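You operate a simulated robot arm through the tools that you are given. There is no shell and no other tool. Be economical: measure what you need, move in short steps, check, and stop when the job is done.

The job below is to be done with a simulated robot arm. You get a single attempt, and the scene is never put back.

## Task
Put things in order on the top of the low carton stack. At the end: the clear sample cup is on the brown small box (marked "Lot 26"); the white film roll from the top of the low carton stack is in the silver steel bowl; the brown jar from the top of the low carton stack stands where the clear sample cup stood; the green pad from the top of the low carton stack stands where the white film roll stood; whatever was shut is shut again. Leave all else as you found it, and nothing knocked over.

The check looks at the end state, three seconds after you hand in, the way a careful person would. Anything else that was tipped, shoved, dropped, spilled or broken makes it a failure.

## Robot
A 7-joint arm with a two-finger parallel gripper, fixed in place. Base frame: the origin is at the foot of the arm, x ahead of it, y to its left, z up; the work surface is at about z = 0. Lengths are in mm, angles in rad, forces in N, time in s.
With the tool pointing down near the work surface it reaches from about 220 to 580 mm from the base axis. Its first joint turns from -1.152 to 1.152 rad. Payload 2.5 kg.
The tool frame sits at the grasp point between the pads (the TCP): z along the fingers, y along the line on which they close. The tips reach 23 mm beyond it. Largest opening 94 mm; finger width 38, thickness 10; the body of the gripper, 54 by 96 mm, starts 39 mm behind the TCP.
Orientation is that of the tool frame in the base frame, as a unit quaternion [x, y, z, w]. With the fingers straight down and closing along the base's y, the tool's x points along the base's -x, its y along +y and its z along -z.

## Interface
- The arm moves only by the tool jog_arm. Its argument "rows" is a list of rows, each a list of 3 entries, a list of its own where there are three numbers: the shift along the tool's x, y, z in mm, then the turn, a rotation vector about the tool's x, y, z in rad, then the closure, from 0 (fully open) to 1 (shut). In form: [[[dx, dy, dz], [wx, wy, wz], fingers], ...]. A call has 1 to 10 rows; each row shifts and turns the commanded pose from where the row before left it, along the tool's axes as they then stand. Rows are played at 5 a second. More than 50 mm and 0.15 rad between two rows, or a gripper value outside its range, and nothing of the call is played. Where a pose cannot be reached the arm comes as near as it can. A force on the tool above 40 N (or 10 N above the force at the start of the call, whichever is more), or a blocked arm, ends the call early, and 0.2 s more pass. The fingers move at their own pace (about 108 mm/s each) and stop on an object; they squeeze with about 33 N. The grip force told is the motor's: it shows also when the fingers shut on nothing. Time passes only in rows, and 0.2 s behind the last, so rows that do not move let the fingers close. It gives the time, the measured TCP pose, the force on the tool (base axes), the opening and the grip force at its end, in the units of the frame above (readings bear some noise).
- Cameras (640 x 400 px; columns grow to the right, rows downward): "scene" is fixed at [124.2, -413.6, 537.6]; the picture's right is [0.78, -0.62, 0.00], its down [-0.39, -0.49, -0.78] and it looks along [0.49, 0.61, -0.62] (base axes); focal length 311 px, centre (320, 200). "wrist" rides on the gripper at [-39, 0, -44] in the tool frame; the picture's right is [0.00, -1.00, 0.00], its down [0.97, 0.00, -0.24] and it looks along [0.24, 0.00, 0.97] (tool axes); focal length 218 px, centre (320, 200).
- get_image(camera): a new picture of that camera. The clock stands still meanwhile.
- measure_at(camera, pixels): for up to 12 pixels [column, row] of the newest picture of that camera ("zoom" is the newest enlarged one), the place [x, y, z] in the base frame of the surface seen there, good to about 2 mm. The clock stands still meanwhile.
- close_up(camera, box): a new picture of the part [left, top, right, bottom] of that camera's present view, enlarged. The clock stands still meanwhile.
- job_done(): hands the job in; it is judged then, once.

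Work in short steps. Measure before you move; look again where a grasp or a placing could have gone wrong, and mend it. You have 80 turns and 34 pictures in all, those below and enlarged ones among them. Open the gripper and draw the arm clear of the work before you hand the job in, unless the task says otherwise; then end with one line.

The tools are called as a command line: name --argument value ..., lists and objects as JSON in quotes. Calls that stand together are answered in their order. jog_arm: Moves the arm, as the interface text tells. Its arguments: {"type":"object","properties":{"rows":{"type":"array","items":{"type":"array"}}},"required":["rows"]} The other tools are called the same way: get_image (camera) takes a picture; measure_at (camera, pixels) gives the place of the surface under pixels of a picture; close_up (camera, box) takes an enlarged picture of a part of a camera's view; job_done () hands the job in.

At the start:

```text
time: 0.0
tool_pos: [450.1, -16.2, 317.0]
orientation: [0.0, 1.0, 0.0, 0.0]
ft_force: [-0.1, 0.1, -0.3]
gripper_width: 93.8
grasp_force: 0.1
```

scene: 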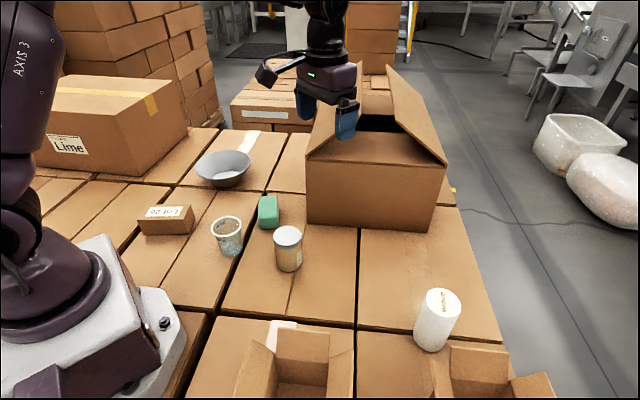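
wrist: 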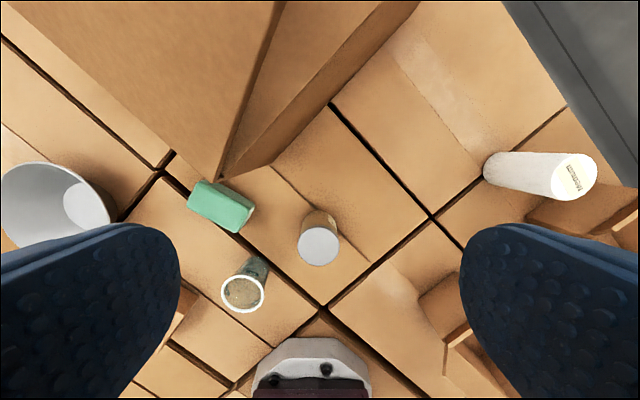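

The scene shows the cup (228,235), jar (288,248), pad (268,212), roll (437,320), bowl (223,168) and the Lot 26 box (166,220). I'll measure these points first and enlarge the work area.

measure_at --camera "scene" --pixels '[[228, 222], [228, 254], [288, 234], [289, 268], [268, 200], [269, 222], [441, 296], [430, 345], [223, 178], [166, 212], [222, 153], [200, 165]]'

close_up --camera "scene" --box '[120, 130, 320, 280]'

close_up --camera "scene" --box '[300, 220, 540, 400]'

```text
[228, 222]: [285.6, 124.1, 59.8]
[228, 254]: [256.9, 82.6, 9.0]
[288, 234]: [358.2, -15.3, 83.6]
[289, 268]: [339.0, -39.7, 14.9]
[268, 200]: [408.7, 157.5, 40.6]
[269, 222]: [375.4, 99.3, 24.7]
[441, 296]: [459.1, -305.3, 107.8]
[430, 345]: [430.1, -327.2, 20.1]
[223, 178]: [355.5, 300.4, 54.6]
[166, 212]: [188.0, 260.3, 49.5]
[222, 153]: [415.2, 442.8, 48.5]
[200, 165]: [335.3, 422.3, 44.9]
```

```text
2.67 times, centred on (220, 205) of scene
```

zoom: 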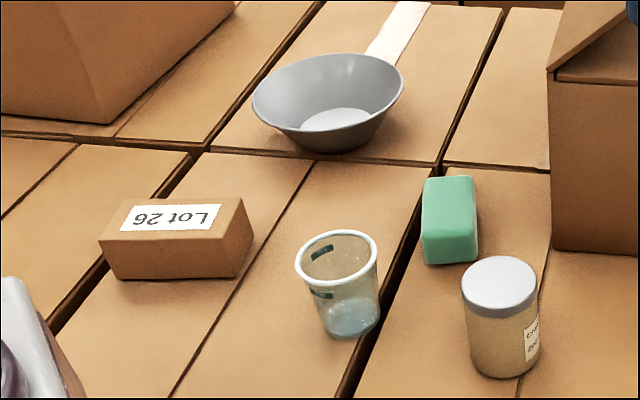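

```text
2.22 times, centred on (420, 310) of scene
```

zoom: 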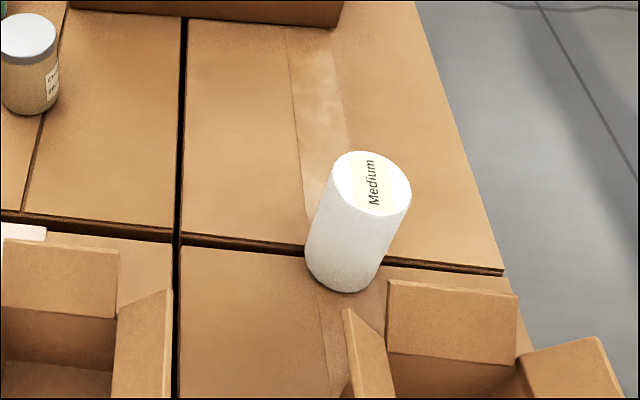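

The second enlarged view shows the roll's top disc from about (334,180) to (410,195). I'll measure its edges there, and the cup, jar, pad, bowl and box in the plain pictures.

measure_at --camera "zoom" --pixels '[[336, 180], [408, 193], [372, 154], [375, 212], [372, 183], [309, 250], [345, 290], [375, 275], [390, 290], [345, 320], [450, 285], [515, 300]]'

measure_at --camera "wrist" --pixels '[[318, 247], [300, 247], [337, 247], [318, 229], [318, 264], [224, 293], [263, 293], [243, 276], [243, 311], [200, 182], [253, 209], [238, 231]]'

close_up --camera "scene" --box '[130, 140, 310, 280]'

```text
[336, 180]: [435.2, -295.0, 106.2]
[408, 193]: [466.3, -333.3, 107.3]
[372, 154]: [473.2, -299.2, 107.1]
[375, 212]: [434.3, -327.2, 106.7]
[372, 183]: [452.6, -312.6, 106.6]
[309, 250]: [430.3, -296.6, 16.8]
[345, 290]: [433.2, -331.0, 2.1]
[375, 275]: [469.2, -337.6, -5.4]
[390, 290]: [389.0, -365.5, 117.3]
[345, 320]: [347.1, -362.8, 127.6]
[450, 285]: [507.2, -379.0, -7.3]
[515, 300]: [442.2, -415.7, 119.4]
```

```text
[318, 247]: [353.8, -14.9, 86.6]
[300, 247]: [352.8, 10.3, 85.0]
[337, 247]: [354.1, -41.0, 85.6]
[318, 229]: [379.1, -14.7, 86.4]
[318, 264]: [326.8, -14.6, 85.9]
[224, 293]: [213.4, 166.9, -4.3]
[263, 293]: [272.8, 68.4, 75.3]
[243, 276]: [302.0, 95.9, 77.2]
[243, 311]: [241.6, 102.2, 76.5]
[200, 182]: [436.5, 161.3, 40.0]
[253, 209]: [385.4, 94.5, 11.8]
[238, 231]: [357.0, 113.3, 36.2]
```

```text
2.86 times, centred on (220, 210) of scene
```

zoom: 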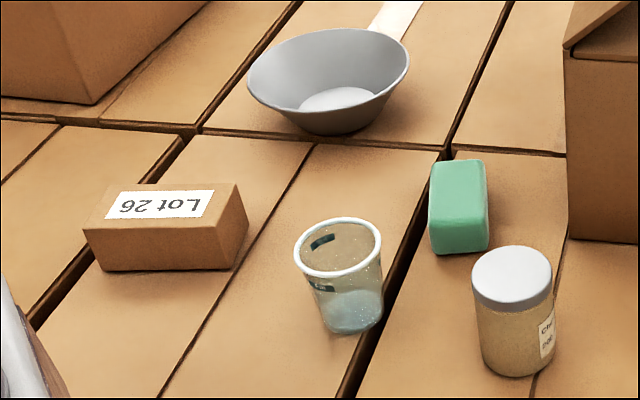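

The enlarged view shows the cup rim (297–382, 218–278), the pad top (430–488,160–225), the box top (105–235,185–225), and the bowl rim with its floor at (335,100). I'll measure those.

measure_at --camera "zoom" --pixels '[[296, 247], [380, 240], [338, 219], [340, 276], [330, 328], [360, 335], [380, 315], [432, 168], [483, 164], [487, 218], [433, 222], [460, 190]]'

measure_at --camera "zoom" --pixels '[[88, 226], [124, 187], [235, 187], [217, 226], [105, 268], [222, 266], [337, 98], [304, 104], [373, 98], [250, 75], [408, 60], [345, 112]]'

measure_at --camera "zoom" --pixels '[[320, 32], [330, 108], [340, 90], [350, 30], [290, 45], [270, 100], [380, 90], [310, 130], [355, 132], [460, 250], [432, 250], [486, 245]]'

get_image --camera "wrist"

```text
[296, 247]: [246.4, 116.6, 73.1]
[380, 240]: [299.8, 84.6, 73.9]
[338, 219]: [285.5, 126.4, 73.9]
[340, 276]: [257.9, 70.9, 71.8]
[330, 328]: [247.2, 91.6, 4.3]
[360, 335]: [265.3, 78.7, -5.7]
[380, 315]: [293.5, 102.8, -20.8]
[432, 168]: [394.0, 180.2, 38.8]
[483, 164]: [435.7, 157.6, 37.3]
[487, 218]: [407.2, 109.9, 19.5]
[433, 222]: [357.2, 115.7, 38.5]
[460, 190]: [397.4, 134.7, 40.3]
```

```text
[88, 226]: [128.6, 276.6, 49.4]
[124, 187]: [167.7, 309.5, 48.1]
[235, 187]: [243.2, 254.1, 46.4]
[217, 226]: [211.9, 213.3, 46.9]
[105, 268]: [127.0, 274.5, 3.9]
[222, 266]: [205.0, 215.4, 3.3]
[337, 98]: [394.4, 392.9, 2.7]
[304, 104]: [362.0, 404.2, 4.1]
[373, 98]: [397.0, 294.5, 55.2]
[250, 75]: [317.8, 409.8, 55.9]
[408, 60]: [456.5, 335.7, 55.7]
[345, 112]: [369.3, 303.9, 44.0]
```

```text
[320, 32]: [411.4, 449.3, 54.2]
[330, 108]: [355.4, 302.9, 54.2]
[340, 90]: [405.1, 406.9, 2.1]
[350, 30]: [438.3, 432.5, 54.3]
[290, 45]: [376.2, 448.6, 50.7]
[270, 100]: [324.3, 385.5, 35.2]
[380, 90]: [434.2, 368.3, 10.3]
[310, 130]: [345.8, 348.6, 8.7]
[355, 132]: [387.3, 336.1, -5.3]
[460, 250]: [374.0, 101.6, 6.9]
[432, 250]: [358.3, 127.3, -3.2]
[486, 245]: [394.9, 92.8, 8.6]
```

```text
28 pictures are left
```

wrist: 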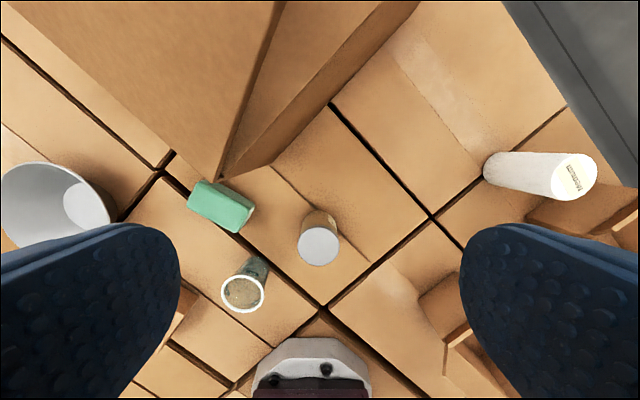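

Cup centre is about (272,100), box centre about (188,263) with its top at z≈47, and the bowl about (387,373). I'll now check the nearby tall obstacles: the big box's flaps and the Lime carton.

measure_at --camera "wrist" --pixels '[[225, 172], [268, 160], [240, 100], [320, 60], [150, 130], [415, 5], [320, 247], [243, 293]]'

get_image --camera "scene"

measure_at --camera "scene" --pixels '[[130, 172], [128, 113], [185, 125], [155, 90], [310, 158], [310, 222], [335, 110], [432, 165], [395, 70], [440, 158], [428, 228], [60, 80]]'

```text
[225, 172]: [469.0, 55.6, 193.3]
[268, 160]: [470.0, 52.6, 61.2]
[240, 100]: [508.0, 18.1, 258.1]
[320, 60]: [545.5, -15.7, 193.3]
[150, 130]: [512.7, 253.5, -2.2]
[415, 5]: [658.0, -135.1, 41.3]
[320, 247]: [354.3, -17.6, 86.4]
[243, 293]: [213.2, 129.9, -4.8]
```

```text
27 pictures are left
```

scene: 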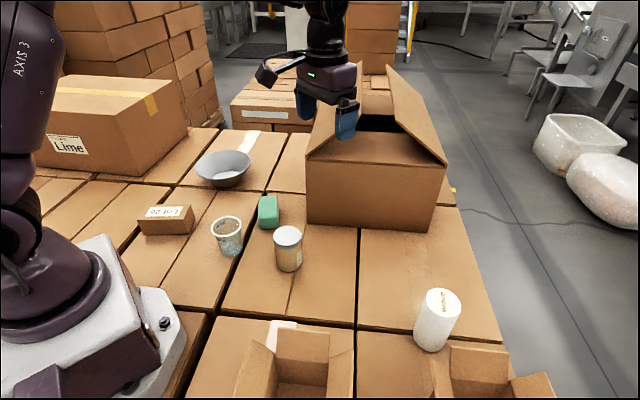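

```text
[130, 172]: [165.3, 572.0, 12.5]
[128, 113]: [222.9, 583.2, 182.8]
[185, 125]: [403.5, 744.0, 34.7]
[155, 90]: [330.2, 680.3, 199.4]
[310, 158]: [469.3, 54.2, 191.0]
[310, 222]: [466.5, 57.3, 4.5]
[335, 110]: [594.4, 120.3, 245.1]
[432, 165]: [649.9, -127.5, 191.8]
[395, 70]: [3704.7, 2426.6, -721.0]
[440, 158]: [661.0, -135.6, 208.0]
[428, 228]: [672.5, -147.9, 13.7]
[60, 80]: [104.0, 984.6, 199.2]
```

The big box's near corner is at (469,55), about 191 high, and a flap leans out to the left over the pad side. I'll measure that flap's outline in the wrist picture.

measure_at --camera "wrist" --pixels '[[215, 165], [180, 120], [140, 85], [100, 50], [60, 15], [200, 60], [150, 20], [265, 20], [280, 80], [350, 20], [20, 30], [210, 145]]'

```text
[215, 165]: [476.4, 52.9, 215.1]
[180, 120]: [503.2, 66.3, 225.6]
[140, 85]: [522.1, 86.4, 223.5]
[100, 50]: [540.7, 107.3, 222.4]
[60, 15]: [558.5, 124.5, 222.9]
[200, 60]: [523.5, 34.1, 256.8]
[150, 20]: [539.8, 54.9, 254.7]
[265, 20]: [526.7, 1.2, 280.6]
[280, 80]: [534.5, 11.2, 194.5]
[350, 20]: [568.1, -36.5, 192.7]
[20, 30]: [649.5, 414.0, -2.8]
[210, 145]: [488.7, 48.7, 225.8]
```

The flap leans inward, so the pad side is clear. Next I move above the cup, to about (272,100,180), with the fingers open.

jog_arm --rows '[[[29.6, 19.3, 22.8], [0, 0, 0], 0], [[29.6, 19.3, 22.8], [0, 0, 0], 0], [[29.6, 19.3, 22.8], [0, 0, 0], 0], [[29.6, 19.3, 22.8], [0, 0, 0], 0], [[29.6, 19.3, 22.8], [0, 0, 0], 0], [[29.6, 19.3, 22.8], [0, 0, 0], 0], [[0, 0, 0], [0, 0, 0], 0]]'

get_image --camera "wrist"

```text
time: 1.6
tool_pos: [272.4, 97.8, 178.7]
orientation: [0.0, 1.0, 0.0, 0.0]
ft_force: [0.3, 0.5, 0.2]
gripper_width: 93.9
grasp_force: 0.1
```

```text
26 pictures are left
```

wrist: 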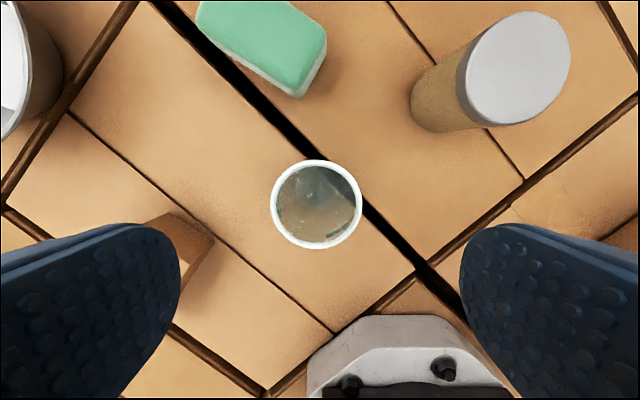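

The cup rim is centred at (316,205), which puts the cup at about (271.3,100.1). I descend to z≈50 with a small correction and close on it.

jog_arm --rows '[[[1.1, 2.3, 40], [0, 0, 0], 0], [[0, 0, 40], [0, 0, 0], 0], [[0, 0, 30], [0, 0, 0], 0], [[0, 0, 18.7], [0, 0, 0], 0], [[0, 0, 0], [0, 0, 0], 0], [[0, 0, 0], [0, 0, 0], 0.3], [[0, 0, 0], [0, 0, 0], 0.4], [[0, 0, 0], [0, 0, 0], 0.5], [[0, 0, 0], [0, 0, 0], 0.6], [[0, 0, 0], [0, 0, 0], 0.6]]'

```text
time: 3.8
tool_pos: [271.9, 102.7, 52.8]
orientation: [0.0, 1.0, 0.0, -0.001]
ft_force: [0.1, 0.1, -0.1]
gripper_width: 54.5
grasp_force: 33.4
```

The cup is gripped at 54.5 mm with 33 N. I lift 100 mm and carry it towards the Lot 26 box.

jog_arm --rows '[[[0, 0, -15], [0, 0, 0], 0.6], [[0, 0, -30], [0, 0, 0], 0.6], [[0, 0, -35], [0, 0, 0], 0.6], [[0, 0, -20], [0, 0, 0], 0.6], [[14, 27, 0], [0, 0, 0], 0.6], [[18, 34, 0], [0, 0, 0], 0.6], [[18, 34, 0], [0, 0, 0], 0.6], [[18, 34, 0], [0, 0, 0], 0.6], [[15.7, 32.5, 0], [0, 0, 0], 0.6], [[0, 0, 0], [0, 0, 0], 0.6]]'

get_image --camera "wrist"

close_up --camera "scene" --box '[80, 110, 280, 260]'

```text
time: 6.0
tool_pos: [185.6, 263.6, 150.3]
orientation: [0.001, 1.0, 0.0, 0.001]
ft_force: [-0.6, 1.2, -0.1]
gripper_width: 54.5
grasp_force: 33.0
```

```text
25 pictures are left
```

wrist: 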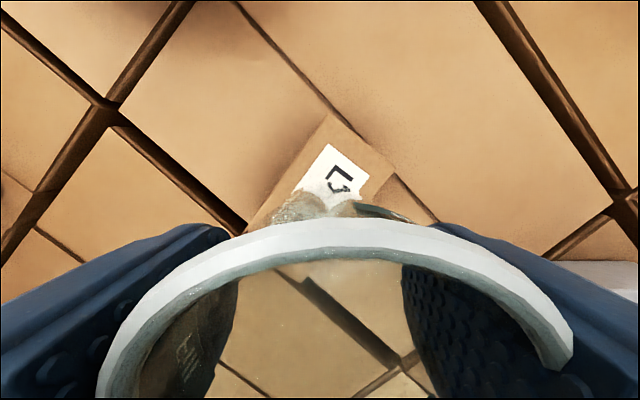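

```text
2.67 times, centred on (180, 185) of scene
```

zoom: 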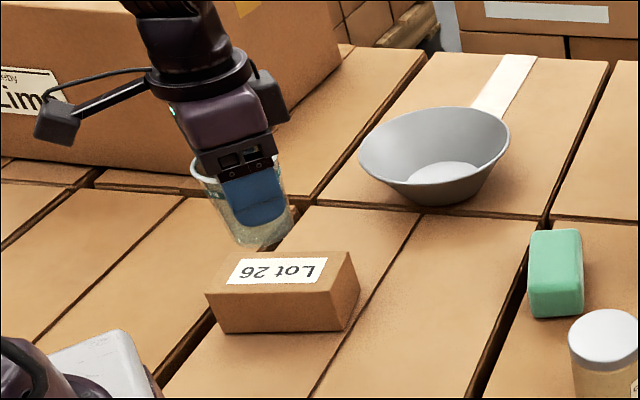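

The box top in the enlarged view has corners at about (206,292), (238,251), (352,251) and (330,291). I'll measure them again before lowering.

measure_at --camera "zoom" --pixels '[[209, 290], [240, 253], [348, 253], [328, 288], [270, 270], [280, 292], [285, 251], [272, 330], [330, 330], [218, 330], [360, 290]]'

measure_at --camera "wrist" --pixels '[[332, 118], [392, 168], [262, 215], [345, 170]]'

```text
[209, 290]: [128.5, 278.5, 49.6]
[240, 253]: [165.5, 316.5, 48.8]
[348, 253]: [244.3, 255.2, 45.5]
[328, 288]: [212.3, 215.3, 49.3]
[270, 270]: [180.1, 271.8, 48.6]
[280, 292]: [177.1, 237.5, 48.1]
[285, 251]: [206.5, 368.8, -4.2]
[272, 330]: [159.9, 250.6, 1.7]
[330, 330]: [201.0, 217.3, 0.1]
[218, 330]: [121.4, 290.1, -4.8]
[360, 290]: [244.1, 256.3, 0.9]
```

```text
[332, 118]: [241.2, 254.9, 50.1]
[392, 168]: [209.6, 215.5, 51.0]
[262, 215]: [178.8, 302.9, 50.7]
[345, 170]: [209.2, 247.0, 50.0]
```

Box centre is (187.7,266), top z≈49.5. I shift +2 in y and lower to just above contact.

jog_arm --rows '[[[0, 2, 20], [0, 0, 0], 0.6], [[0, 0, 18], [0, 0, 0], 0.6], [[0, 0, 7], [0, 0, 0], 0.6], [[0, 0, 0], [0, 0, 0], 0.6]]'

close_up --camera "scene" --box '[110, 140, 230, 250]'

```text
time: 7.0
tool_pos: [187.4, 266.1, 105.6]
orientation: [-0.001, 1.0, 0.0, 0.001]
ft_force: [0.0, -0.1, -0.2]
gripper_width: 54.3
grasp_force: 32.6
```

```text
3.64 times, centred on (170, 195) of scene
```

zoom: 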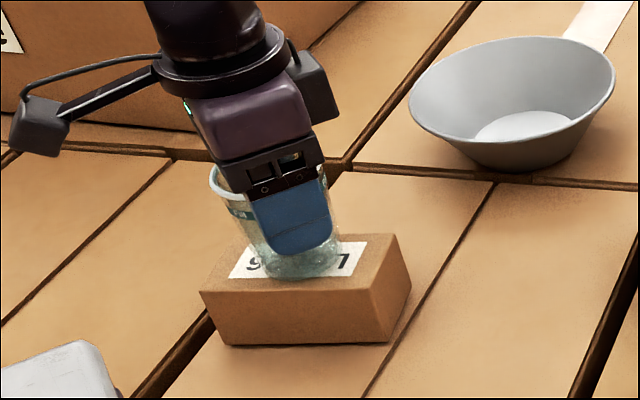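

The cup sits centred over the box, a few mm above it. I lower in 1 mm steps and watch the force.

jog_arm --rows '[[[0, 0, 1], [0, 0, 0], 0.6], [[0, 0, 1], [0, 0, 0], 0.6], [[0, 0, 1], [0, 0, 0], 0.6]]'

```text
time: 7.8
tool_pos: [187.1, 263.9, 103.5]
orientation: [-0.001, 1.0, 0.0, -0.001]
ft_force: [-0.7, -0.8, -0.6]
gripper_width: 54.7
grasp_force: 32.8
```

No contact yet, so I go down another 2 mm.

jog_arm --rows '[[[0, 0, 1], [0, 0, 0], 0.6], [[0, 0, 1], [0, 0, 0], 0.6], [[0, 0, 0], [0, 0, 0], 0.6]]'

```text
time: 8.6
tool_pos: [188.4, 265.8, 101.5]
orientation: [0.0, 1.0, -0.001, 0.0]
ft_force: [-3.0, -4.2, 15.2]
gripper_width: 54.7
grasp_force: 32.9
```

Contact shows as 15 N up. I back off 0.5 mm, open gradually, then rise straight up.

jog_arm --rows '[[[0, 0, -0.5], [0, 0, 0], 0.6], [[0, 0, 0], [0, 0, 0], 0.35], [[0, 0, 0], [0, 0, 0], 0.15], [[0, 0, 0], [0, 0, 0], 0], [[0, 0, 0], [0, 0, 0], 0], [[0, 0, -15], [0, 0, 0], 0], [[0, 0, -40], [0, 0, 0], 0], [[0, 0, -40], [0, 0, 0], 0]]'

close_up --camera "scene" --box '[110, 140, 310, 280]'

```text
time: 10.4
tool_pos: [188.5, 265.6, 196.1]
orientation: [0.0, 1.0, 0.0, 0.001]
ft_force: [-0.1, 0.8, 0.1]
gripper_width: 94.0
grasp_force: 0.1
```

```text
2.86 times, centred on (210, 210) of scene
```

zoom: 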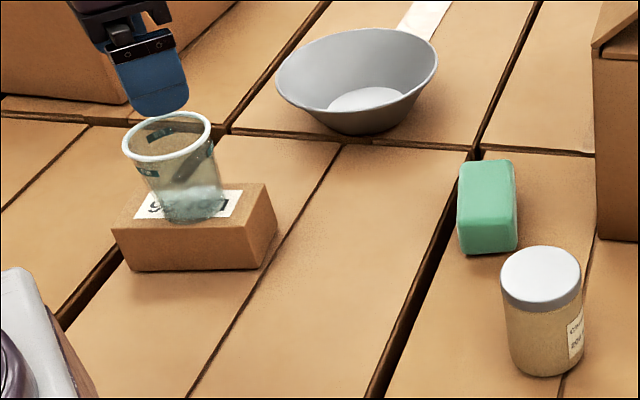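

The cup stands upright on the box. I move above the jar, at about (353,-15), keeping z≈197.

jog_arm --rows '[[[-20.7, -35.1, 0], [0, 0, 0], 0], [[-20.7, -35.1, 0], [0, 0, 0], 0], [[-20.7, -35.1, 0], [0, 0, 0], 0], [[-20.7, -35.1, 0], [0, 0, 0], 0], [[-20.7, -35.1, 0], [0, 0, 0], 0], [[-20.7, -35.1, 0], [0, 0, 0], 0], [[-20.7, -35.1, 0], [0, 0, 0], 0], [[-20.7, -35.1, 0], [0, 0, 0], 0], [[0, 0, 0], [0, 0, 0], 0]]'

get_image --camera "wrist"

```text
time: 12.4
tool_pos: [354.9, -14.5, 194.6]
orientation: [0.0, 1.0, 0.0, 0.001]
ft_force: [-0.3, -0.3, 0.0]
gripper_width: 94.1
grasp_force: 0.1
```

```text
21 pictures are left
```

wrist: 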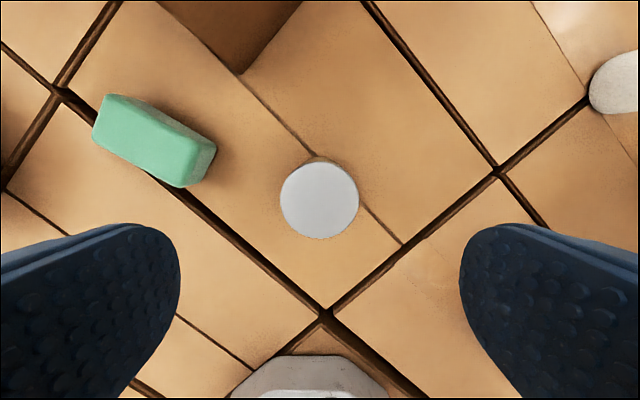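

The lid is centred at (319,201), right under the TCP. I descend to z≈54 and close.

jog_arm --rows '[[[0, 0, 45], [0, 0, 0], 0], [[0, 0, 45], [0, 0, 0], 0], [[0, 0, 35], [0, 0, 0], 0], [[0, 0, 18], [0, 0, 0], 0], [[0, 0, 0], [0, 0, 0], 0], [[0, 0, 0], [0, 0, 0], 0.3], [[0, 0, 0], [0, 0, 0], 0.45], [[0, 0, 0], [0, 0, 0], 0.6], [[0, 0, 0], [0, 0, 0], 0.6], [[0, 0, 0], [0, 0, 0], 0.6]]'

```text
time: 14.6
tool_pos: [353.1, -14.8, 52.7]
orientation: [0.001, 1.0, 0.0, -0.001]
ft_force: [0.5, 0.2, 0.1]
gripper_width: 57.1
grasp_force: 33.2
```

The jar is gripped at 57 mm. I lift 50 mm and carry it to the cup's old place at (271.5,100).

jog_arm --rows '[[[0, 0, -10], [0, 0, 0], 0.6], [[0, 0, -25], [0, 0, 0], 0.6], [[0, 0, -15], [0, 0, 0], 0.6], [[14.8, 20.4, 0], [0, 0, 0], 0.6], [[20, 28.5, 0], [0, 0, 0], 0.6], [[20, 28.5, 0], [0, 0, 0], 0.6], [[20, 28.5, 0], [0, 0, 0], 0.6], [[7, 9.5, 0], [0, 0, 0], 0.6], [[0, 0, 30], [0, 0, 0], 0.6], [[0, 0, 14], [0, 0, 0], 0.6]]'

close_up --camera "scene" --box '[150, 170, 310, 280]'

```text
time: 16.8
tool_pos: [273.6, 98.9, 59.4]
orientation: [0.0, 1.0, 0.0, 0.0]
ft_force: [-0.5, -0.3, -1.2]
gripper_width: 57.0
grasp_force: 33.2
```

```text
3.64 times, centred on (230, 225) of scene
```

zoom: 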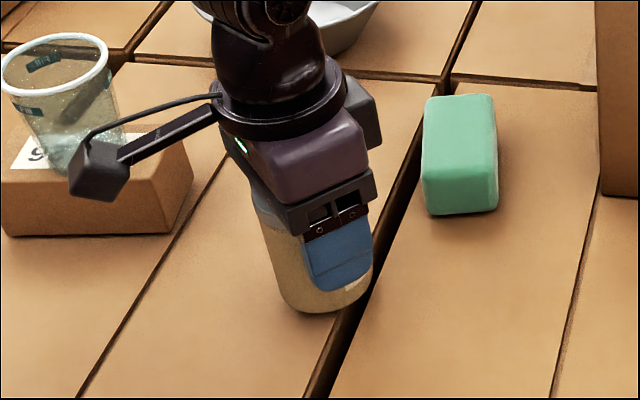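

The jar hovers about 6 mm up. The gripper's side attachment at (95,170) appears near the cup, so I'll check its place before lowering further.

measure_at --camera "zoom" --pixels '[[95, 190], [80, 165], [120, 180], [110, 60], [70, 95], [300, 310]]'

jog_arm --rows '[[[0, 0, 2], [0, 0, 0], 0.6], [[0, 0, 1.5], [0, 0, 0], 0.6], [[0, 0, 1], [0, 0, 0], 0.6]]'

```text
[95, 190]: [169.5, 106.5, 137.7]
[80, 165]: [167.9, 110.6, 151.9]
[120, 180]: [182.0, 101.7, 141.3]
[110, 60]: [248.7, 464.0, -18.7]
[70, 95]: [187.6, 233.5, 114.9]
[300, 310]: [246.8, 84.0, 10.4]
```

```text
time: 17.6
tool_pos: [271.3, 100.1, 55.2]
orientation: [-0.001, 1.0, 0.0, -0.001]
ft_force: [-0.4, 0.2, -2.6]
gripper_width: 57.1
grasp_force: 32.8
```

The attachment sits about 105 mm along tool +x and 77 mm above the TCP. It is clear of the cup, and I'll keep it in mind. I lower the jar the last bit.

jog_arm --rows '[[[0, 0, 1], [0, 0, 0], 0.6], [[0, 0, 1], [0, 0, 0], 0.6], [[0, 0, 0], [0, 0, 0], 0.6]]'

```text
time: 18.4
tool_pos: [270.6, 101.1, 53.6]
orientation: [0.0, 1.0, 0.0, 0.0]
ft_force: [-3.3, -0.6, 11.8]
gripper_width: 57.1
grasp_force: 33.2
```

Contact at 12 N. I release and rise.

jog_arm --rows '[[[0, 0, -0.4], [0, 0, 0], 0.6], [[0, 0, 0], [0, 0, 0], 0.35], [[0, 0, 0], [0, 0, 0], 0.15], [[0, 0, 0], [0, 0, 0], 0], [[0, 0, 0], [0, 0, 0], 0], [[0, 0, -20], [0, 0, 0], 0], [[0, 0, -45], [0, 0, 0], 0], [[0, 0, -45], [0, 0, 0], 0], [[0, 0, -36], [0, 0, 0], 0]]'

get_image --camera "wrist"

```text
time: 20.4
tool_pos: [270.4, 101.4, 200.1]
orientation: [-0.001, 1.0, 0.0, 0.0]
ft_force: [0.4, -0.3, -1.1]
gripper_width: 94.2
grasp_force: 0.1
```

```text
19 pictures are left
```

wrist: 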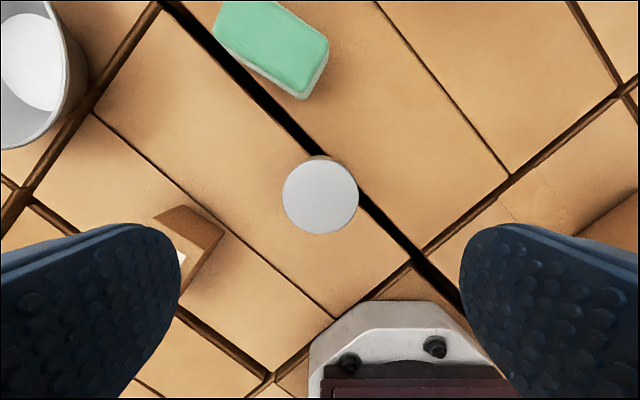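

The jar stands where the cup was, centred at (320,195). I move above the roll at (452.5,-313.5), staying at z≈200.

jog_arm --rows '[[[-18.1, -41.3, 0], [0, 0, 0], 0], [[-18.1, -41.3, 0], [0, 0, 0], 0], [[-18.1, -41.3, 0], [0, 0, 0], 0], [[-18.1, -41.3, 0], [0, 0, 0], 0], [[-18.1, -41.3, 0], [0, 0, 0], 0], [[-18.1, -41.3, 0], [0, 0, 0], 0], [[-18.1, -41.3, 0], [0, 0, 0], 0], [[-18.1, -41.3, 0], [0, 0, 0], 0], [[-18.1, -41.3, 0], [0, 0, 0], 0], [[-18.1, -41.8, 0], [0, 0, 0], 0]]'

get_image --camera "wrist"

get_image --camera "scene"

```text
time: 22.6
tool_pos: [452.0, -312.7, 198.1]
orientation: [0.0, 1.0, 0.0, 0.0]
ft_force: [-0.2, -0.7, -0.2]
gripper_width: 94.1
grasp_force: 0.1
```

```text
18 pictures are left
```

wrist: 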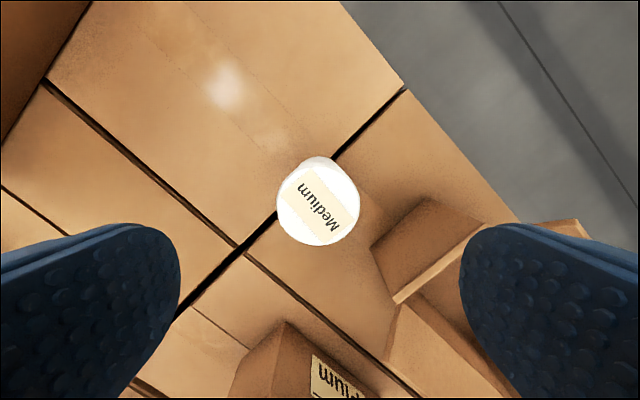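

```text
17 pictures are left
```

scene: 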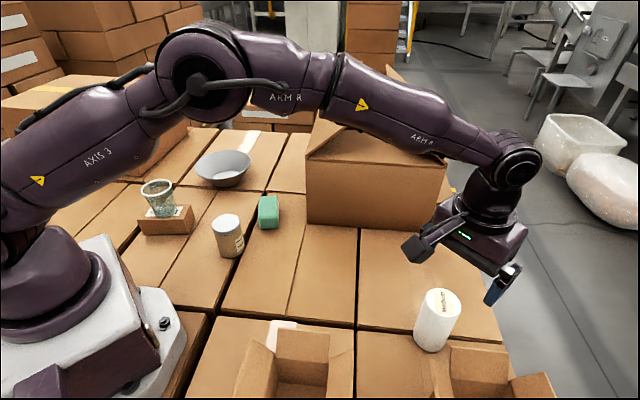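

The roll's top is centred at (318,205), so the roll is at about (454,-312). I'll check the tray flap at (372–480,198–300), because the right finger comes down near it.

measure_at --camera "wrist" --pixels '[[374, 245], [425, 200], [397, 298], [470, 240], [410, 240], [440, 225], [395, 320], [282, 325], [318, 205], [318, 240], [280, 203], [356, 203]]'

```text
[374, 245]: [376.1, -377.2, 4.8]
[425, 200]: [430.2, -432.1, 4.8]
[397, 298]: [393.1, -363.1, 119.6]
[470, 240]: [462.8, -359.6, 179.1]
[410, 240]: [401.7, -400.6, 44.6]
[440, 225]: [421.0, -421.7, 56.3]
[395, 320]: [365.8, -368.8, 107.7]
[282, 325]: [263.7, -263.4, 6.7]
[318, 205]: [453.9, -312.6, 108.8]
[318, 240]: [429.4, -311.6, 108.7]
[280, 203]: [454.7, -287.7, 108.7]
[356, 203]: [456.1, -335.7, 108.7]
```

There is about 24 mm clearance to the flap. I descend onto the roll with a small correction, to z≈80, and grip.

jog_arm --rows '[[[-2, 1.2, 40], [0, 0, 0], 0], [[0, 0, 40], [0, 0, 0], 0], [[0, 0, 28], [0, 0, 0], 0], [[0, 0, 12], [0, 0, 0], 0], [[0, 0, 0], [0, 0, 0], 0], [[0, 0, 0], [0, 0, 0], 0.3], [[0, 0, 0], [0, 0, 0], 0.45], [[0, 0, 0], [0, 0, 0], 0.65], [[0, 0, 0], [0, 0, 0], 0.65], [[0, 0, 0], [0, 0, 0], 0.65]]'

```text
time: 24.8
tool_pos: [454.7, -312.3, 77.6]
orientation: [0.0, 1.0, 0.0, 0.001]
ft_force: [-0.4, -1.0, -0.5]
gripper_width: 54.1
grasp_force: 33.5
```

The roll is gripped at 54 mm. I lift 110 mm and swing inward, well away from the big box.

jog_arm --rows '[[[0, 0, -20], [0, 0, 0], 0.65], [[0, 0, -45], [0, 0, 0], 0.65], [[0, 0, -45], [0, 0, 0], 0.65], [[10.7, 22, 0], [0, 0, 0], 0.65], [[20.7, 42, 0], [0, 0, 0], 0.65], [[20.7, 42, 0], [0, 0, 0], 0.65], [[20.7, 42, 0], [0, 0, 0], 0.65], [[20.7, 42, 0], [0, 0, 0], 0.65], [[20.7, 42, 0], [0, 0, 0], 0.65], [[10, 20, 0], [0, 0, 0], 0.65]]'

```text
time: 27.0
tool_pos: [329.6, -60.4, 188.7]
orientation: [0.0, 1.0, 0.0, 0.0]
ft_force: [-0.4, -0.4, -1.0]
gripper_width: 54.4
grasp_force: 32.7
```

The roll is held securely at (330,-60). I continue to above the bowl at (387,373).

jog_arm --rows '[[[0, 43.3, 0], [0, 0, 0], 0.65], [[0, 43.3, 0], [0, 0, 0], 0.65], [[0, 43.3, 0], [0, 0, 0], 0.65], [[0, 43.3, 0], [0, 0, 0], 0.65], [[0, 43.3, 0], [0, 0, 0], 0.65], [[0, 43.3, 0], [0, 0, 0], 0.65], [[-14.1, 43.3, 0], [0, 0, 0], 0.65], [[-14.1, 43.3, 0], [0, 0, 0], 0.65], [[-14.1, 43.3, 0], [0, 0, 0], 0.65], [[-14.3, 43.6, 0], [0, 0, 0], 0.65]]'

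close_up --camera "scene" --box '[120, 90, 320, 240]'

get_image --camera "wrist"

```text
time: 29.2
tool_pos: [388.8, 374.4, 189.3]
orientation: [0.001, 1.0, 0.0, -0.001]
ft_force: [0.6, -0.7, -0.8]
gripper_width: 54.2
grasp_force: 33.4
```

```text
2.67 times, centred on (220, 165) of scene
```

zoom: 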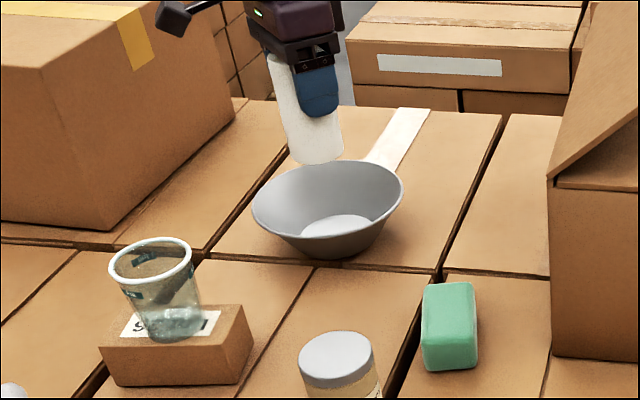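

```text
15 pictures are left
```

wrist: 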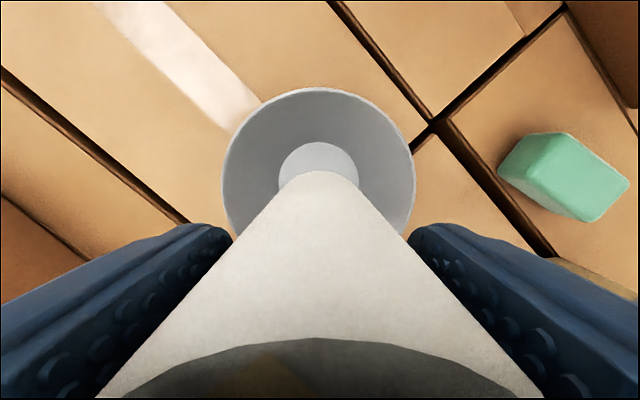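

The rim spans columns 222–415 with its top at row 88, and the floor disc spans 278–359. I'll measure these to fix the bowl's centre.

measure_at --camera "wrist" --pixels '[[225, 180], [412, 180], [317, 90], [250, 115], [385, 118], [318, 144], [280, 180], [357, 180], [290, 156], [346, 156], [318, 160]]'

```text
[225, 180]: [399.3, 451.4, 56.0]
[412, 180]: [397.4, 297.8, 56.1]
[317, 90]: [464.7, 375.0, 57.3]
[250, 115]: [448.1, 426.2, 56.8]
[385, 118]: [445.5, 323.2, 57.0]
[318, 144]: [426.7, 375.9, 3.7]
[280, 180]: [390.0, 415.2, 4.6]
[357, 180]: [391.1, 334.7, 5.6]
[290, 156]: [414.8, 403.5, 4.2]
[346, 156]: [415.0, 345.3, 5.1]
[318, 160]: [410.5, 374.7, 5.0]
```

The bowl's centre is (387,374.7) and its floor radius of 40 fits the roll upright. I lower to just above the floor.

jog_arm --rows '[[[0, 1.6, 30], [0, 0, 0], 0.65], [[0, 0, 35], [0, 0, 0], 0.65], [[0, 0, 22], [0, 0, 0], 0.65], [[0, 0, 8], [0, 0, 0], 0.65], [[0, 0, 3], [0, 0, 0], 0.65], [[0, 0, 0], [0, 0, 0], 0.65]]'

```text
time: 30.6
tool_pos: [386.6, 374.3, 91.8]
orientation: [0.0, 1.0, 0.0, 0.0]
ft_force: [-0.6, -0.4, -2.3]
gripper_width: 54.4
grasp_force: 33.0
```

No contact yet (z≈92), so I lower slowly.

jog_arm --rows '[[[0, 0, 1.5], [0, 0, 0], 0.65], [[0, 0, 1], [0, 0, 0], 0.65], [[0, 0, 1], [0, 0, 0], 0.65]]'

```text
time: 31.4
tool_pos: [386.4, 374.4, 87.3]
orientation: [0.0, 1.0, 0.0, -0.001]
ft_force: [1.0, 0.6, -1.9]
gripper_width: 54.1
grasp_force: 33.1
```

Still free at z≈88.4 commanded. I take 1 mm steps down.

jog_arm --rows '[[[0, 0, 1], [0, 0, 0], 0.65], [[0, 0, 1], [0, 0, 0], 0.65]]'

```text
time: 32.0
tool_pos: [386.4, 374.7, 86.5]
orientation: [0.001, 1.0, 0.0, 0.001]
ft_force: [1.0, 0.2, -1.8]
gripper_width: 54.3
grasp_force: 33.1
```

I step down another 2 mm.

jog_arm --rows '[[[0, 0, 1], [0, 0, 0], 0.65], [[0, 0, 1], [0, 0, 0], 0.65]]'

```text
time: 32.6
tool_pos: [386.6, 374.6, 84.2]
orientation: [0.0, 1.0, 0.0, 0.0]
ft_force: [-0.1, -0.5, -1.8]
gripper_width: 54.1
grasp_force: 32.9
```

Still no contact at 84.4, so I go down again in 1 mm steps.

jog_arm --rows '[[[0, 0, 0.8], [0, 0, 0], 0.65], [[0, 0, 0.8], [0, 0, 0], 0.65], [[0, 0, 0], [0, 0, 0], 0.65]]'

```text
time: 33.4
tool_pos: [386.4, 374.0, 84.1]
orientation: [0.001, 1.0, 0.0, 0.0]
ft_force: [-0.8, 0.8, -2.3]
gripper_width: 54.2
grasp_force: 33.1
```

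jog_arm --rows '[[[0, 0, 0.8], [0, 0, 0], 0.65], [[0, 0, 0.7], [0, 0, 0], 0.65], [[0, 0, 0], [0, 0, 0], 0.65]]'

close_up --camera "scene" --box '[170, 100, 290, 200]'

```text
time: 34.2
tool_pos: [386.4, 374.5, 81.5]
orientation: [0.0, 1.0, 0.001, 0.001]
ft_force: [-3.3, -2.4, 11.9]
gripper_width: 54.2
grasp_force: 32.7
```

```text
4.00 times, centred on (230, 150) of scene
```

zoom: 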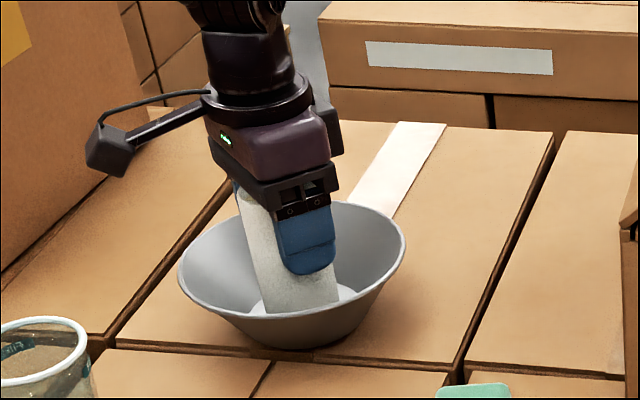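

Contact now shows 12 N, and the roll stands on the bowl's floor. I release and rise straight up.

jog_arm --rows '[[[0, 0, -0.4], [0, 0, 0], 0.65], [[0, 0, 0], [0, 0, 0], 0.35], [[0, 0, 0], [0, 0, 0], 0.15], [[0, 0, 0], [0, 0, 0], 0], [[0, 0, 0], [0, 0, 0], 0], [[0, 0, -15], [0, 0, 0], 0], [[0, 0, -40], [0, 0, 0], 0], [[0, 0, -45], [0, 0, 0], 0], [[0, 0, -30], [0, 0, 0], 0]]'

close_up --camera "scene" --box '[120, 110, 320, 260]'

```text
time: 36.2
tool_pos: [386.9, 373.1, 210.6]
orientation: [0.0, 1.0, 0.0, -0.001]
ft_force: [-0.2, -0.6, -0.1]
gripper_width: 94.0
grasp_force: 0.0
```

```text
2.67 times, centred on (220, 185) of scene
```

zoom: 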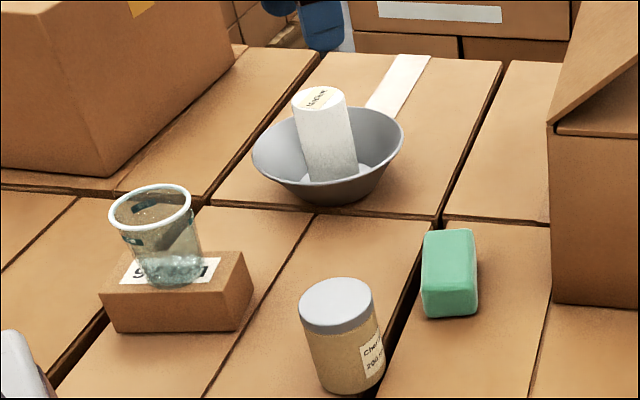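

The roll stands upright in the bowl, and the cup and jar are fine. I move above the pad at about (396,137) and begin turning to line up with its narrow side (base +60°).

jog_arm --rows '[[[-1.5, -39.6, 0], [0, 0, 0], 0], [[-1.5, -39.6, 0], [0, 0, 0], 0], [[-1.5, -39.6, 0], [0, 0, 0], 0], [[-1.5, -39.6, 0], [0, 0, 0], 0], [[-1.5, -39.6, 0], [0, 0, 0], 0], [[-1.5, -39.6, 0], [0, 0, 0], 0], [[0, 0, 0], [0, 0, -0.1496], 0], [[0, 0, 0], [0, 0, -0.1496], 0], [[0, 0, 0], [0, 0, -0.1496], 0], [[0, 0, 0], [0, 0, -0.1496], 0]]'

jog_arm --rows '[[[0, 0, 0], [0, 0, -0.1496], 0], [[0, 0, 0], [0, 0, -0.1496], 0], [[0, 0, 0], [0, 0, -0.1496], 0], [[0, 0, 0], [0, 0, 0], 0]]'

get_image --camera "wrist"

```text
time: 38.4
tool_pos: [395.9, 136.6, 211.4]
orientation: [-0.296, 0.955, 0.0, 0.001]
ft_force: [0.0, -0.4, 0.1]
gripper_width: 94.3
grasp_force: 0.1
```

```text
time: 39.4
tool_pos: [396.6, 135.6, 211.9]
orientation: [-0.5, 0.866, 0.0, -0.001]
ft_force: [0.4, 1.6, 0.0]
gripper_width: 93.9
grasp_force: 0.0
```

```text
12 pictures are left
```

wrist: 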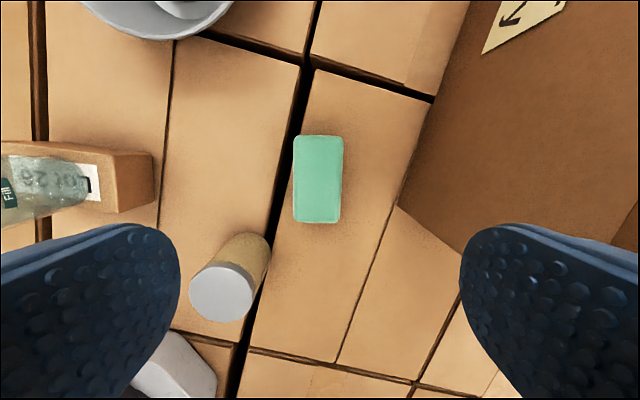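

The pad is lined up within a couple of degrees, centred at about (318,179). I'll measure its corners and edges.

measure_at --camera "wrist" --pixels '[[318, 179], [298, 142], [339, 142], [336, 216], [297, 216], [318, 138], [316, 219], [296, 180], [340, 180], [318, 160]]'

close_up --camera "wrist" --box '[240, 120, 400, 240]'

```text
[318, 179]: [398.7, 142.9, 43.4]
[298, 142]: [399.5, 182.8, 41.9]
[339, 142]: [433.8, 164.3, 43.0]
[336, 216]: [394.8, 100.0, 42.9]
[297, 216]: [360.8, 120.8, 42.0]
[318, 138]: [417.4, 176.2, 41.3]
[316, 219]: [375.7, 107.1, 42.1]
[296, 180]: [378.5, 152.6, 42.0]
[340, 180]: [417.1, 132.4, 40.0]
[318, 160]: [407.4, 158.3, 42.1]
```

```text
3.33 times, centred on (320, 180) of wrist
```

zoom: 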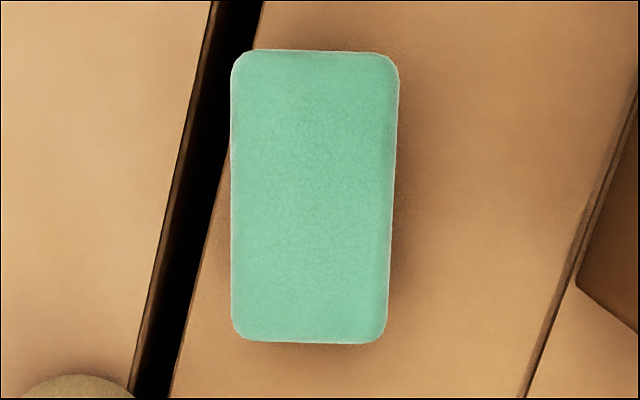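

The pad's centre is (397,142), width ≈46. I correct by (-4.9, +1.5) in the tool frame and descend to z≈28.

jog_arm --rows '[[[-4.9, 1.5, 40], [0, 0, 0], 0], [[0, 0, 45], [0, 0, 0], 0], [[0, 0, 45], [0, 0, 0], 0], [[0, 0, 35], [0, 0, 0], 0], [[0, 0, 18.7], [0, 0, 0], 0], [[0, 0, 0], [0, 0, 0], 0], [[0, 0, 0], [0, 0, 0], 0.3], [[0, 0, 0], [0, 0, 0], 0.5], [[0, 0, 0], [0, 0, 0], 0.7], [[0, 0, 0], [0, 0, 0], 0.7]]'

```text
time: 41.6
tool_pos: [397.6, 141.1, 26.8]
orientation: [-0.5, 0.866, 0.0, 0.0]
ft_force: [-0.6, 0.1, 0.5]
gripper_width: 49.4
grasp_force: 32.8
```

The pad is gripped at 49 mm. I lift it to z≈160 and move inward to (330,0), clear of the big box.

jog_arm --rows '[[[0, 0, -12], [0, 0, 0], 0.7], [[0, 0, -40], [0, 0, 0], 0.7], [[0, 0, -40], [0, 0, 0], 0.7], [[0, 0, -40], [0, 0, 0], 0.7], [[39.1, -3.25, 0], [0, 0, 0], 0.7], [[39.1, -3.25, 0], [0, 0, 0], 0.7], [[39.1, -3.25, 0], [0, 0, 0], 0.7], [[39.2, -3.25, 0], [0, 0, 0], 0.7], [[0, 0, 0], [0, 0, 0], 0.7]]'

```text
time: 43.6
tool_pos: [329.2, -2.2, 158.5]
orientation: [-0.5, 0.866, -0.001, 0.0]
ft_force: [-0.8, 0.5, -0.5]
gripper_width: 49.6
grasp_force: 32.8
```

The pad is held. I now turn 90° so the side attachment points away from the tray flaps at the destination.

jog_arm --rows '[[[0, 0, 0], [0, 0, 0.1428], 0.7], [[0, 0, 0], [0, 0, 0.1428], 0.7], [[0, 0, 0], [0, 0, 0.1428], 0.7], [[0, 0, 0], [0, 0, 0.1428], 0.7], [[0, 0, 0], [0, 0, 0.1428], 0.7], [[0, 0, 0], [0, 0, 0.1428], 0.7], [[0, 0, 0], [0, 0, 0.1428], 0.7], [[0, 0, 0], [0, 0, 0.1428], 0.7], [[0, 0, 0], [0, 0, 0.1428], 0.7], [[0, 0, 0], [0, 0, 0.1428], 0.7]]'

jog_arm --rows '[[[0, 0, 0], [0, 0, 0.1428], 0.7], [[0, 0, 0], [0, 0, 0], 0.7]]'

```text
time: 45.8
tool_pos: [330.0, -0.6, 160.1]
orientation: [0.191, 0.982, 0.0, 0.0]
ft_force: [-1.3, 0.2, -0.7]
gripper_width: 49.8
grasp_force: 32.7
```

```text
time: 46.4
tool_pos: [328.9, -0.7, 158.6]
orientation: [0.259, 0.966, 0.0, -0.001]
ft_force: [-0.1, -0.3, -0.6]
gripper_width: 49.4
grasp_force: 34.0
```

Orientation is as planned. I carry the pad to above the roll's old place (454.5,-312.3).

jog_arm --rows '[[[-33, -26.05, 0], [0, 0, 0], 0.7], [[-33, -26.05, 0], [0, 0, 0], 0.7], [[-33, -26.05, 0], [0, 0, 0], 0.7], [[-33, -26.05, 0], [0, 0, 0], 0.7], [[-33, -26.05, 0], [0, 0, 0], 0.7], [[-33, -26.05, 0], [0, 0, 0], 0.7], [[-33, -26.05, 0], [0, 0, 0], 0.7], [[-32.8, -25.95, 0], [0, 0, 0], 0.7], [[0, 0, 40], [0, 0, 0], 0.7], [[0, 0, 0], [0, 0, 0], 0.7]]'

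get_image --camera "wrist"

close_up --camera "scene" --box '[320, 200, 560, 400]'

```text
time: 48.6
tool_pos: [452.5, -312.0, 120.1]
orientation: [0.259, 0.966, 0.0, 0.0]
ft_force: [0.4, -0.6, -0.8]
gripper_width: 49.5
grasp_force: 33.0
```

```text
10 pictures are left
```

wrist: 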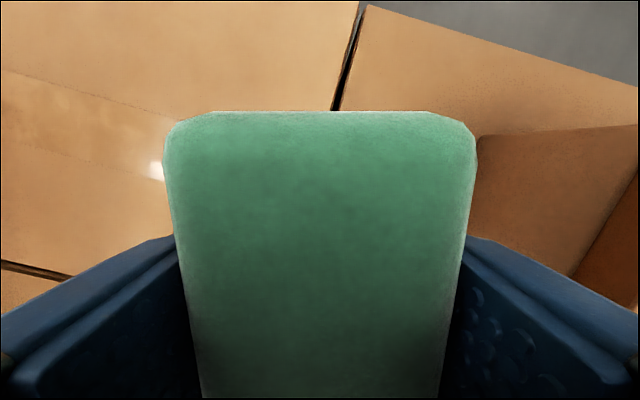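

```text
2.00 times, centred on (440, 300) of scene
```

zoom: 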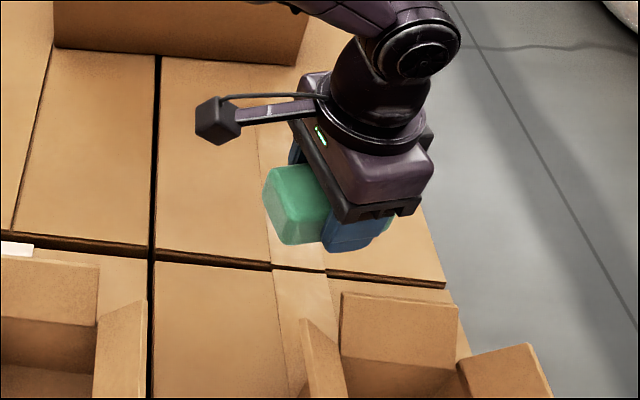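

All is clear: the attachment points away from the flaps, and the pad is aligned over the spot. I lower to about 5 mm above the surface.

jog_arm --rows '[[[0, 0, 30], [0, 0, 0], 0.7], [[0, 0, 30], [0, 0, 0], 0.7], [[0, 0, 18], [0, 0, 0], 0.7], [[0, 0, 8], [0, 0, 0], 0.7], [[0, 0, 2], [0, 0, 0], 0.7], [[0, 0, 1.5], [0, 0, 0], 0.7], [[0, 0, 0], [0, 0, 0], 0.7]]'

close_up --camera "scene" --box '[320, 220, 540, 400]'

```text
time: 50.2
tool_pos: [454.3, -312.5, 30.5]
orientation: [0.259, 0.966, 0.0, 0.0]
ft_force: [0.1, 0.3, -0.7]
gripper_width: 49.5
grasp_force: 33.1
```

```text
2.22 times, centred on (430, 310) of scene
```

zoom: 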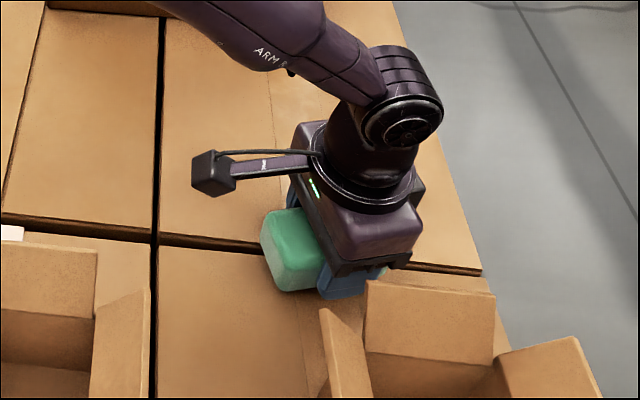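

The pad is at z≈30.5 with no contact yet. I lower it in small steps.

jog_arm --rows '[[[0, 0, 1], [0, 0, 0], 0.7], [[0, 0, 1], [0, 0, 0], 0.7], [[0, 0, 0], [0, 0, 0], 0.7]]'

```text
time: 51.0
tool_pos: [453.2, -312.8, 27.3]
orientation: [0.26, 0.966, 0.0, 0.0]
ft_force: [-0.4, 0.4, 0.1]
gripper_width: 49.6
grasp_force: 32.8
```

jog_arm --rows '[[[0, 0, 0.8], [0, 0, 0], 0.7], [[0, 0, 0.7], [0, 0, 0], 0.7], [[0, 0, 0], [0, 0, 0], 0.7]]'

```text
time: 51.8
tool_pos: [455.1, -313.4, 26.8]
orientation: [0.26, 0.966, 0.0, 0.0]
ft_force: [-4.5, 4.5, 13.5]
gripper_width: 49.3
grasp_force: 33.0
```

Contact at 13 N. I open partway (about 72 mm), rise straight up, then open fully.

jog_arm --rows '[[[0, 0, -0.4], [0, 0, 0], 0.7], [[0, 0, 0], [0, 0, 0], 0.4], [[0, 0, 0], [0, 0, 0], 0.23], [[0, 0, 0], [0, 0, 0], 0.23], [[0, 0, -12], [0, 0, 0], 0.23], [[0, 0, -40], [0, 0, 0], 0.23], [[0, 0, -45], [0, 0, 0], 0.2], [[0, 0, -45], [0, 0, 0], 0], [[0, 0, -40], [0, 0, 0], 0], [[0, 0, -20], [0, 0, 0], 0]]'

get_image --camera "wrist"

```text
time: 54.0
tool_pos: [456.0, -312.6, 229.0]
orientation: [0.258, 0.966, 0.0, 0.0]
ft_force: [0.1, -0.4, 0.6]
gripper_width: 94.1
grasp_force: 0.0
```

```text
7 pictures are left
```

wrist: 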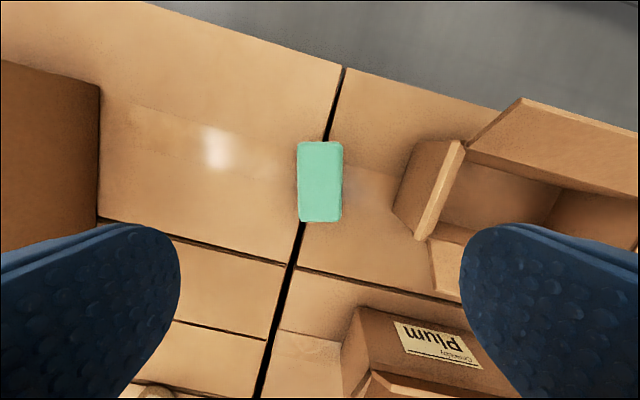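

The pad stands at (320,182) and the fingers are clear. I'll measure its centre, draw the arm back inward and up, and take a last look.

measure_at --camera "wrist" --pixels '[[320, 182], [300, 146], [340, 146], [340, 217], [301, 217]]'

jog_arm --rows '[[[28, 22, -10], [0, 0, 0], 0], [[28, 22, -10], [0, 0, 0], 0], [[28, 22, -10], [0, 0, 0], 0], [[28, 22, -10], [0, 0, 0], 0], [[28, 22, -10], [0, 0, 0], 0], [[28, 22, -10], [0, 0, 0], 0], [[28, 22, -10], [0, 0, 0], 0], [[0, 0, 0], [0, 0, 0], 0]]'

get_image --camera "scene"

```text
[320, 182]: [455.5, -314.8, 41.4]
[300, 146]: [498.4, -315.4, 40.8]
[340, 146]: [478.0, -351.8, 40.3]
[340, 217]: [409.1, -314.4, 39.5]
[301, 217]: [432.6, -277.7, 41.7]
```

```text
time: 55.8
tool_pos: [360.7, -80.0, 296.4]
orientation: [0.259, 0.966, 0.0, 0.0]
ft_force: [-0.1, -0.3, -0.4]
gripper_width: 93.8
grasp_force: 0.1
```

```text
6 pictures are left
```

scene: 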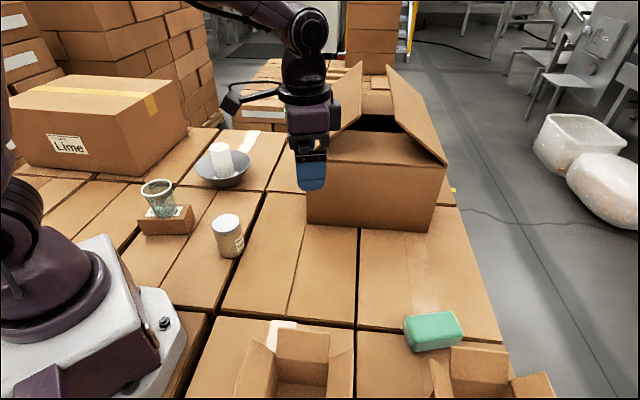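

Everything is in place and upright: the cup on the box, the roll in the bowl, the jar at (228,235) and the pad at (433,330). The gripper is open and clear, so I hand in.

job_done

```text
The job is handed in.
```

The job is handed in: the cup is on the "Lot 26" box, the film roll stands in the bowl, the jar is where the cup stood, and the pad is where the roll stood. I opened nothing that would need shutting again, and nothing was knocked over.
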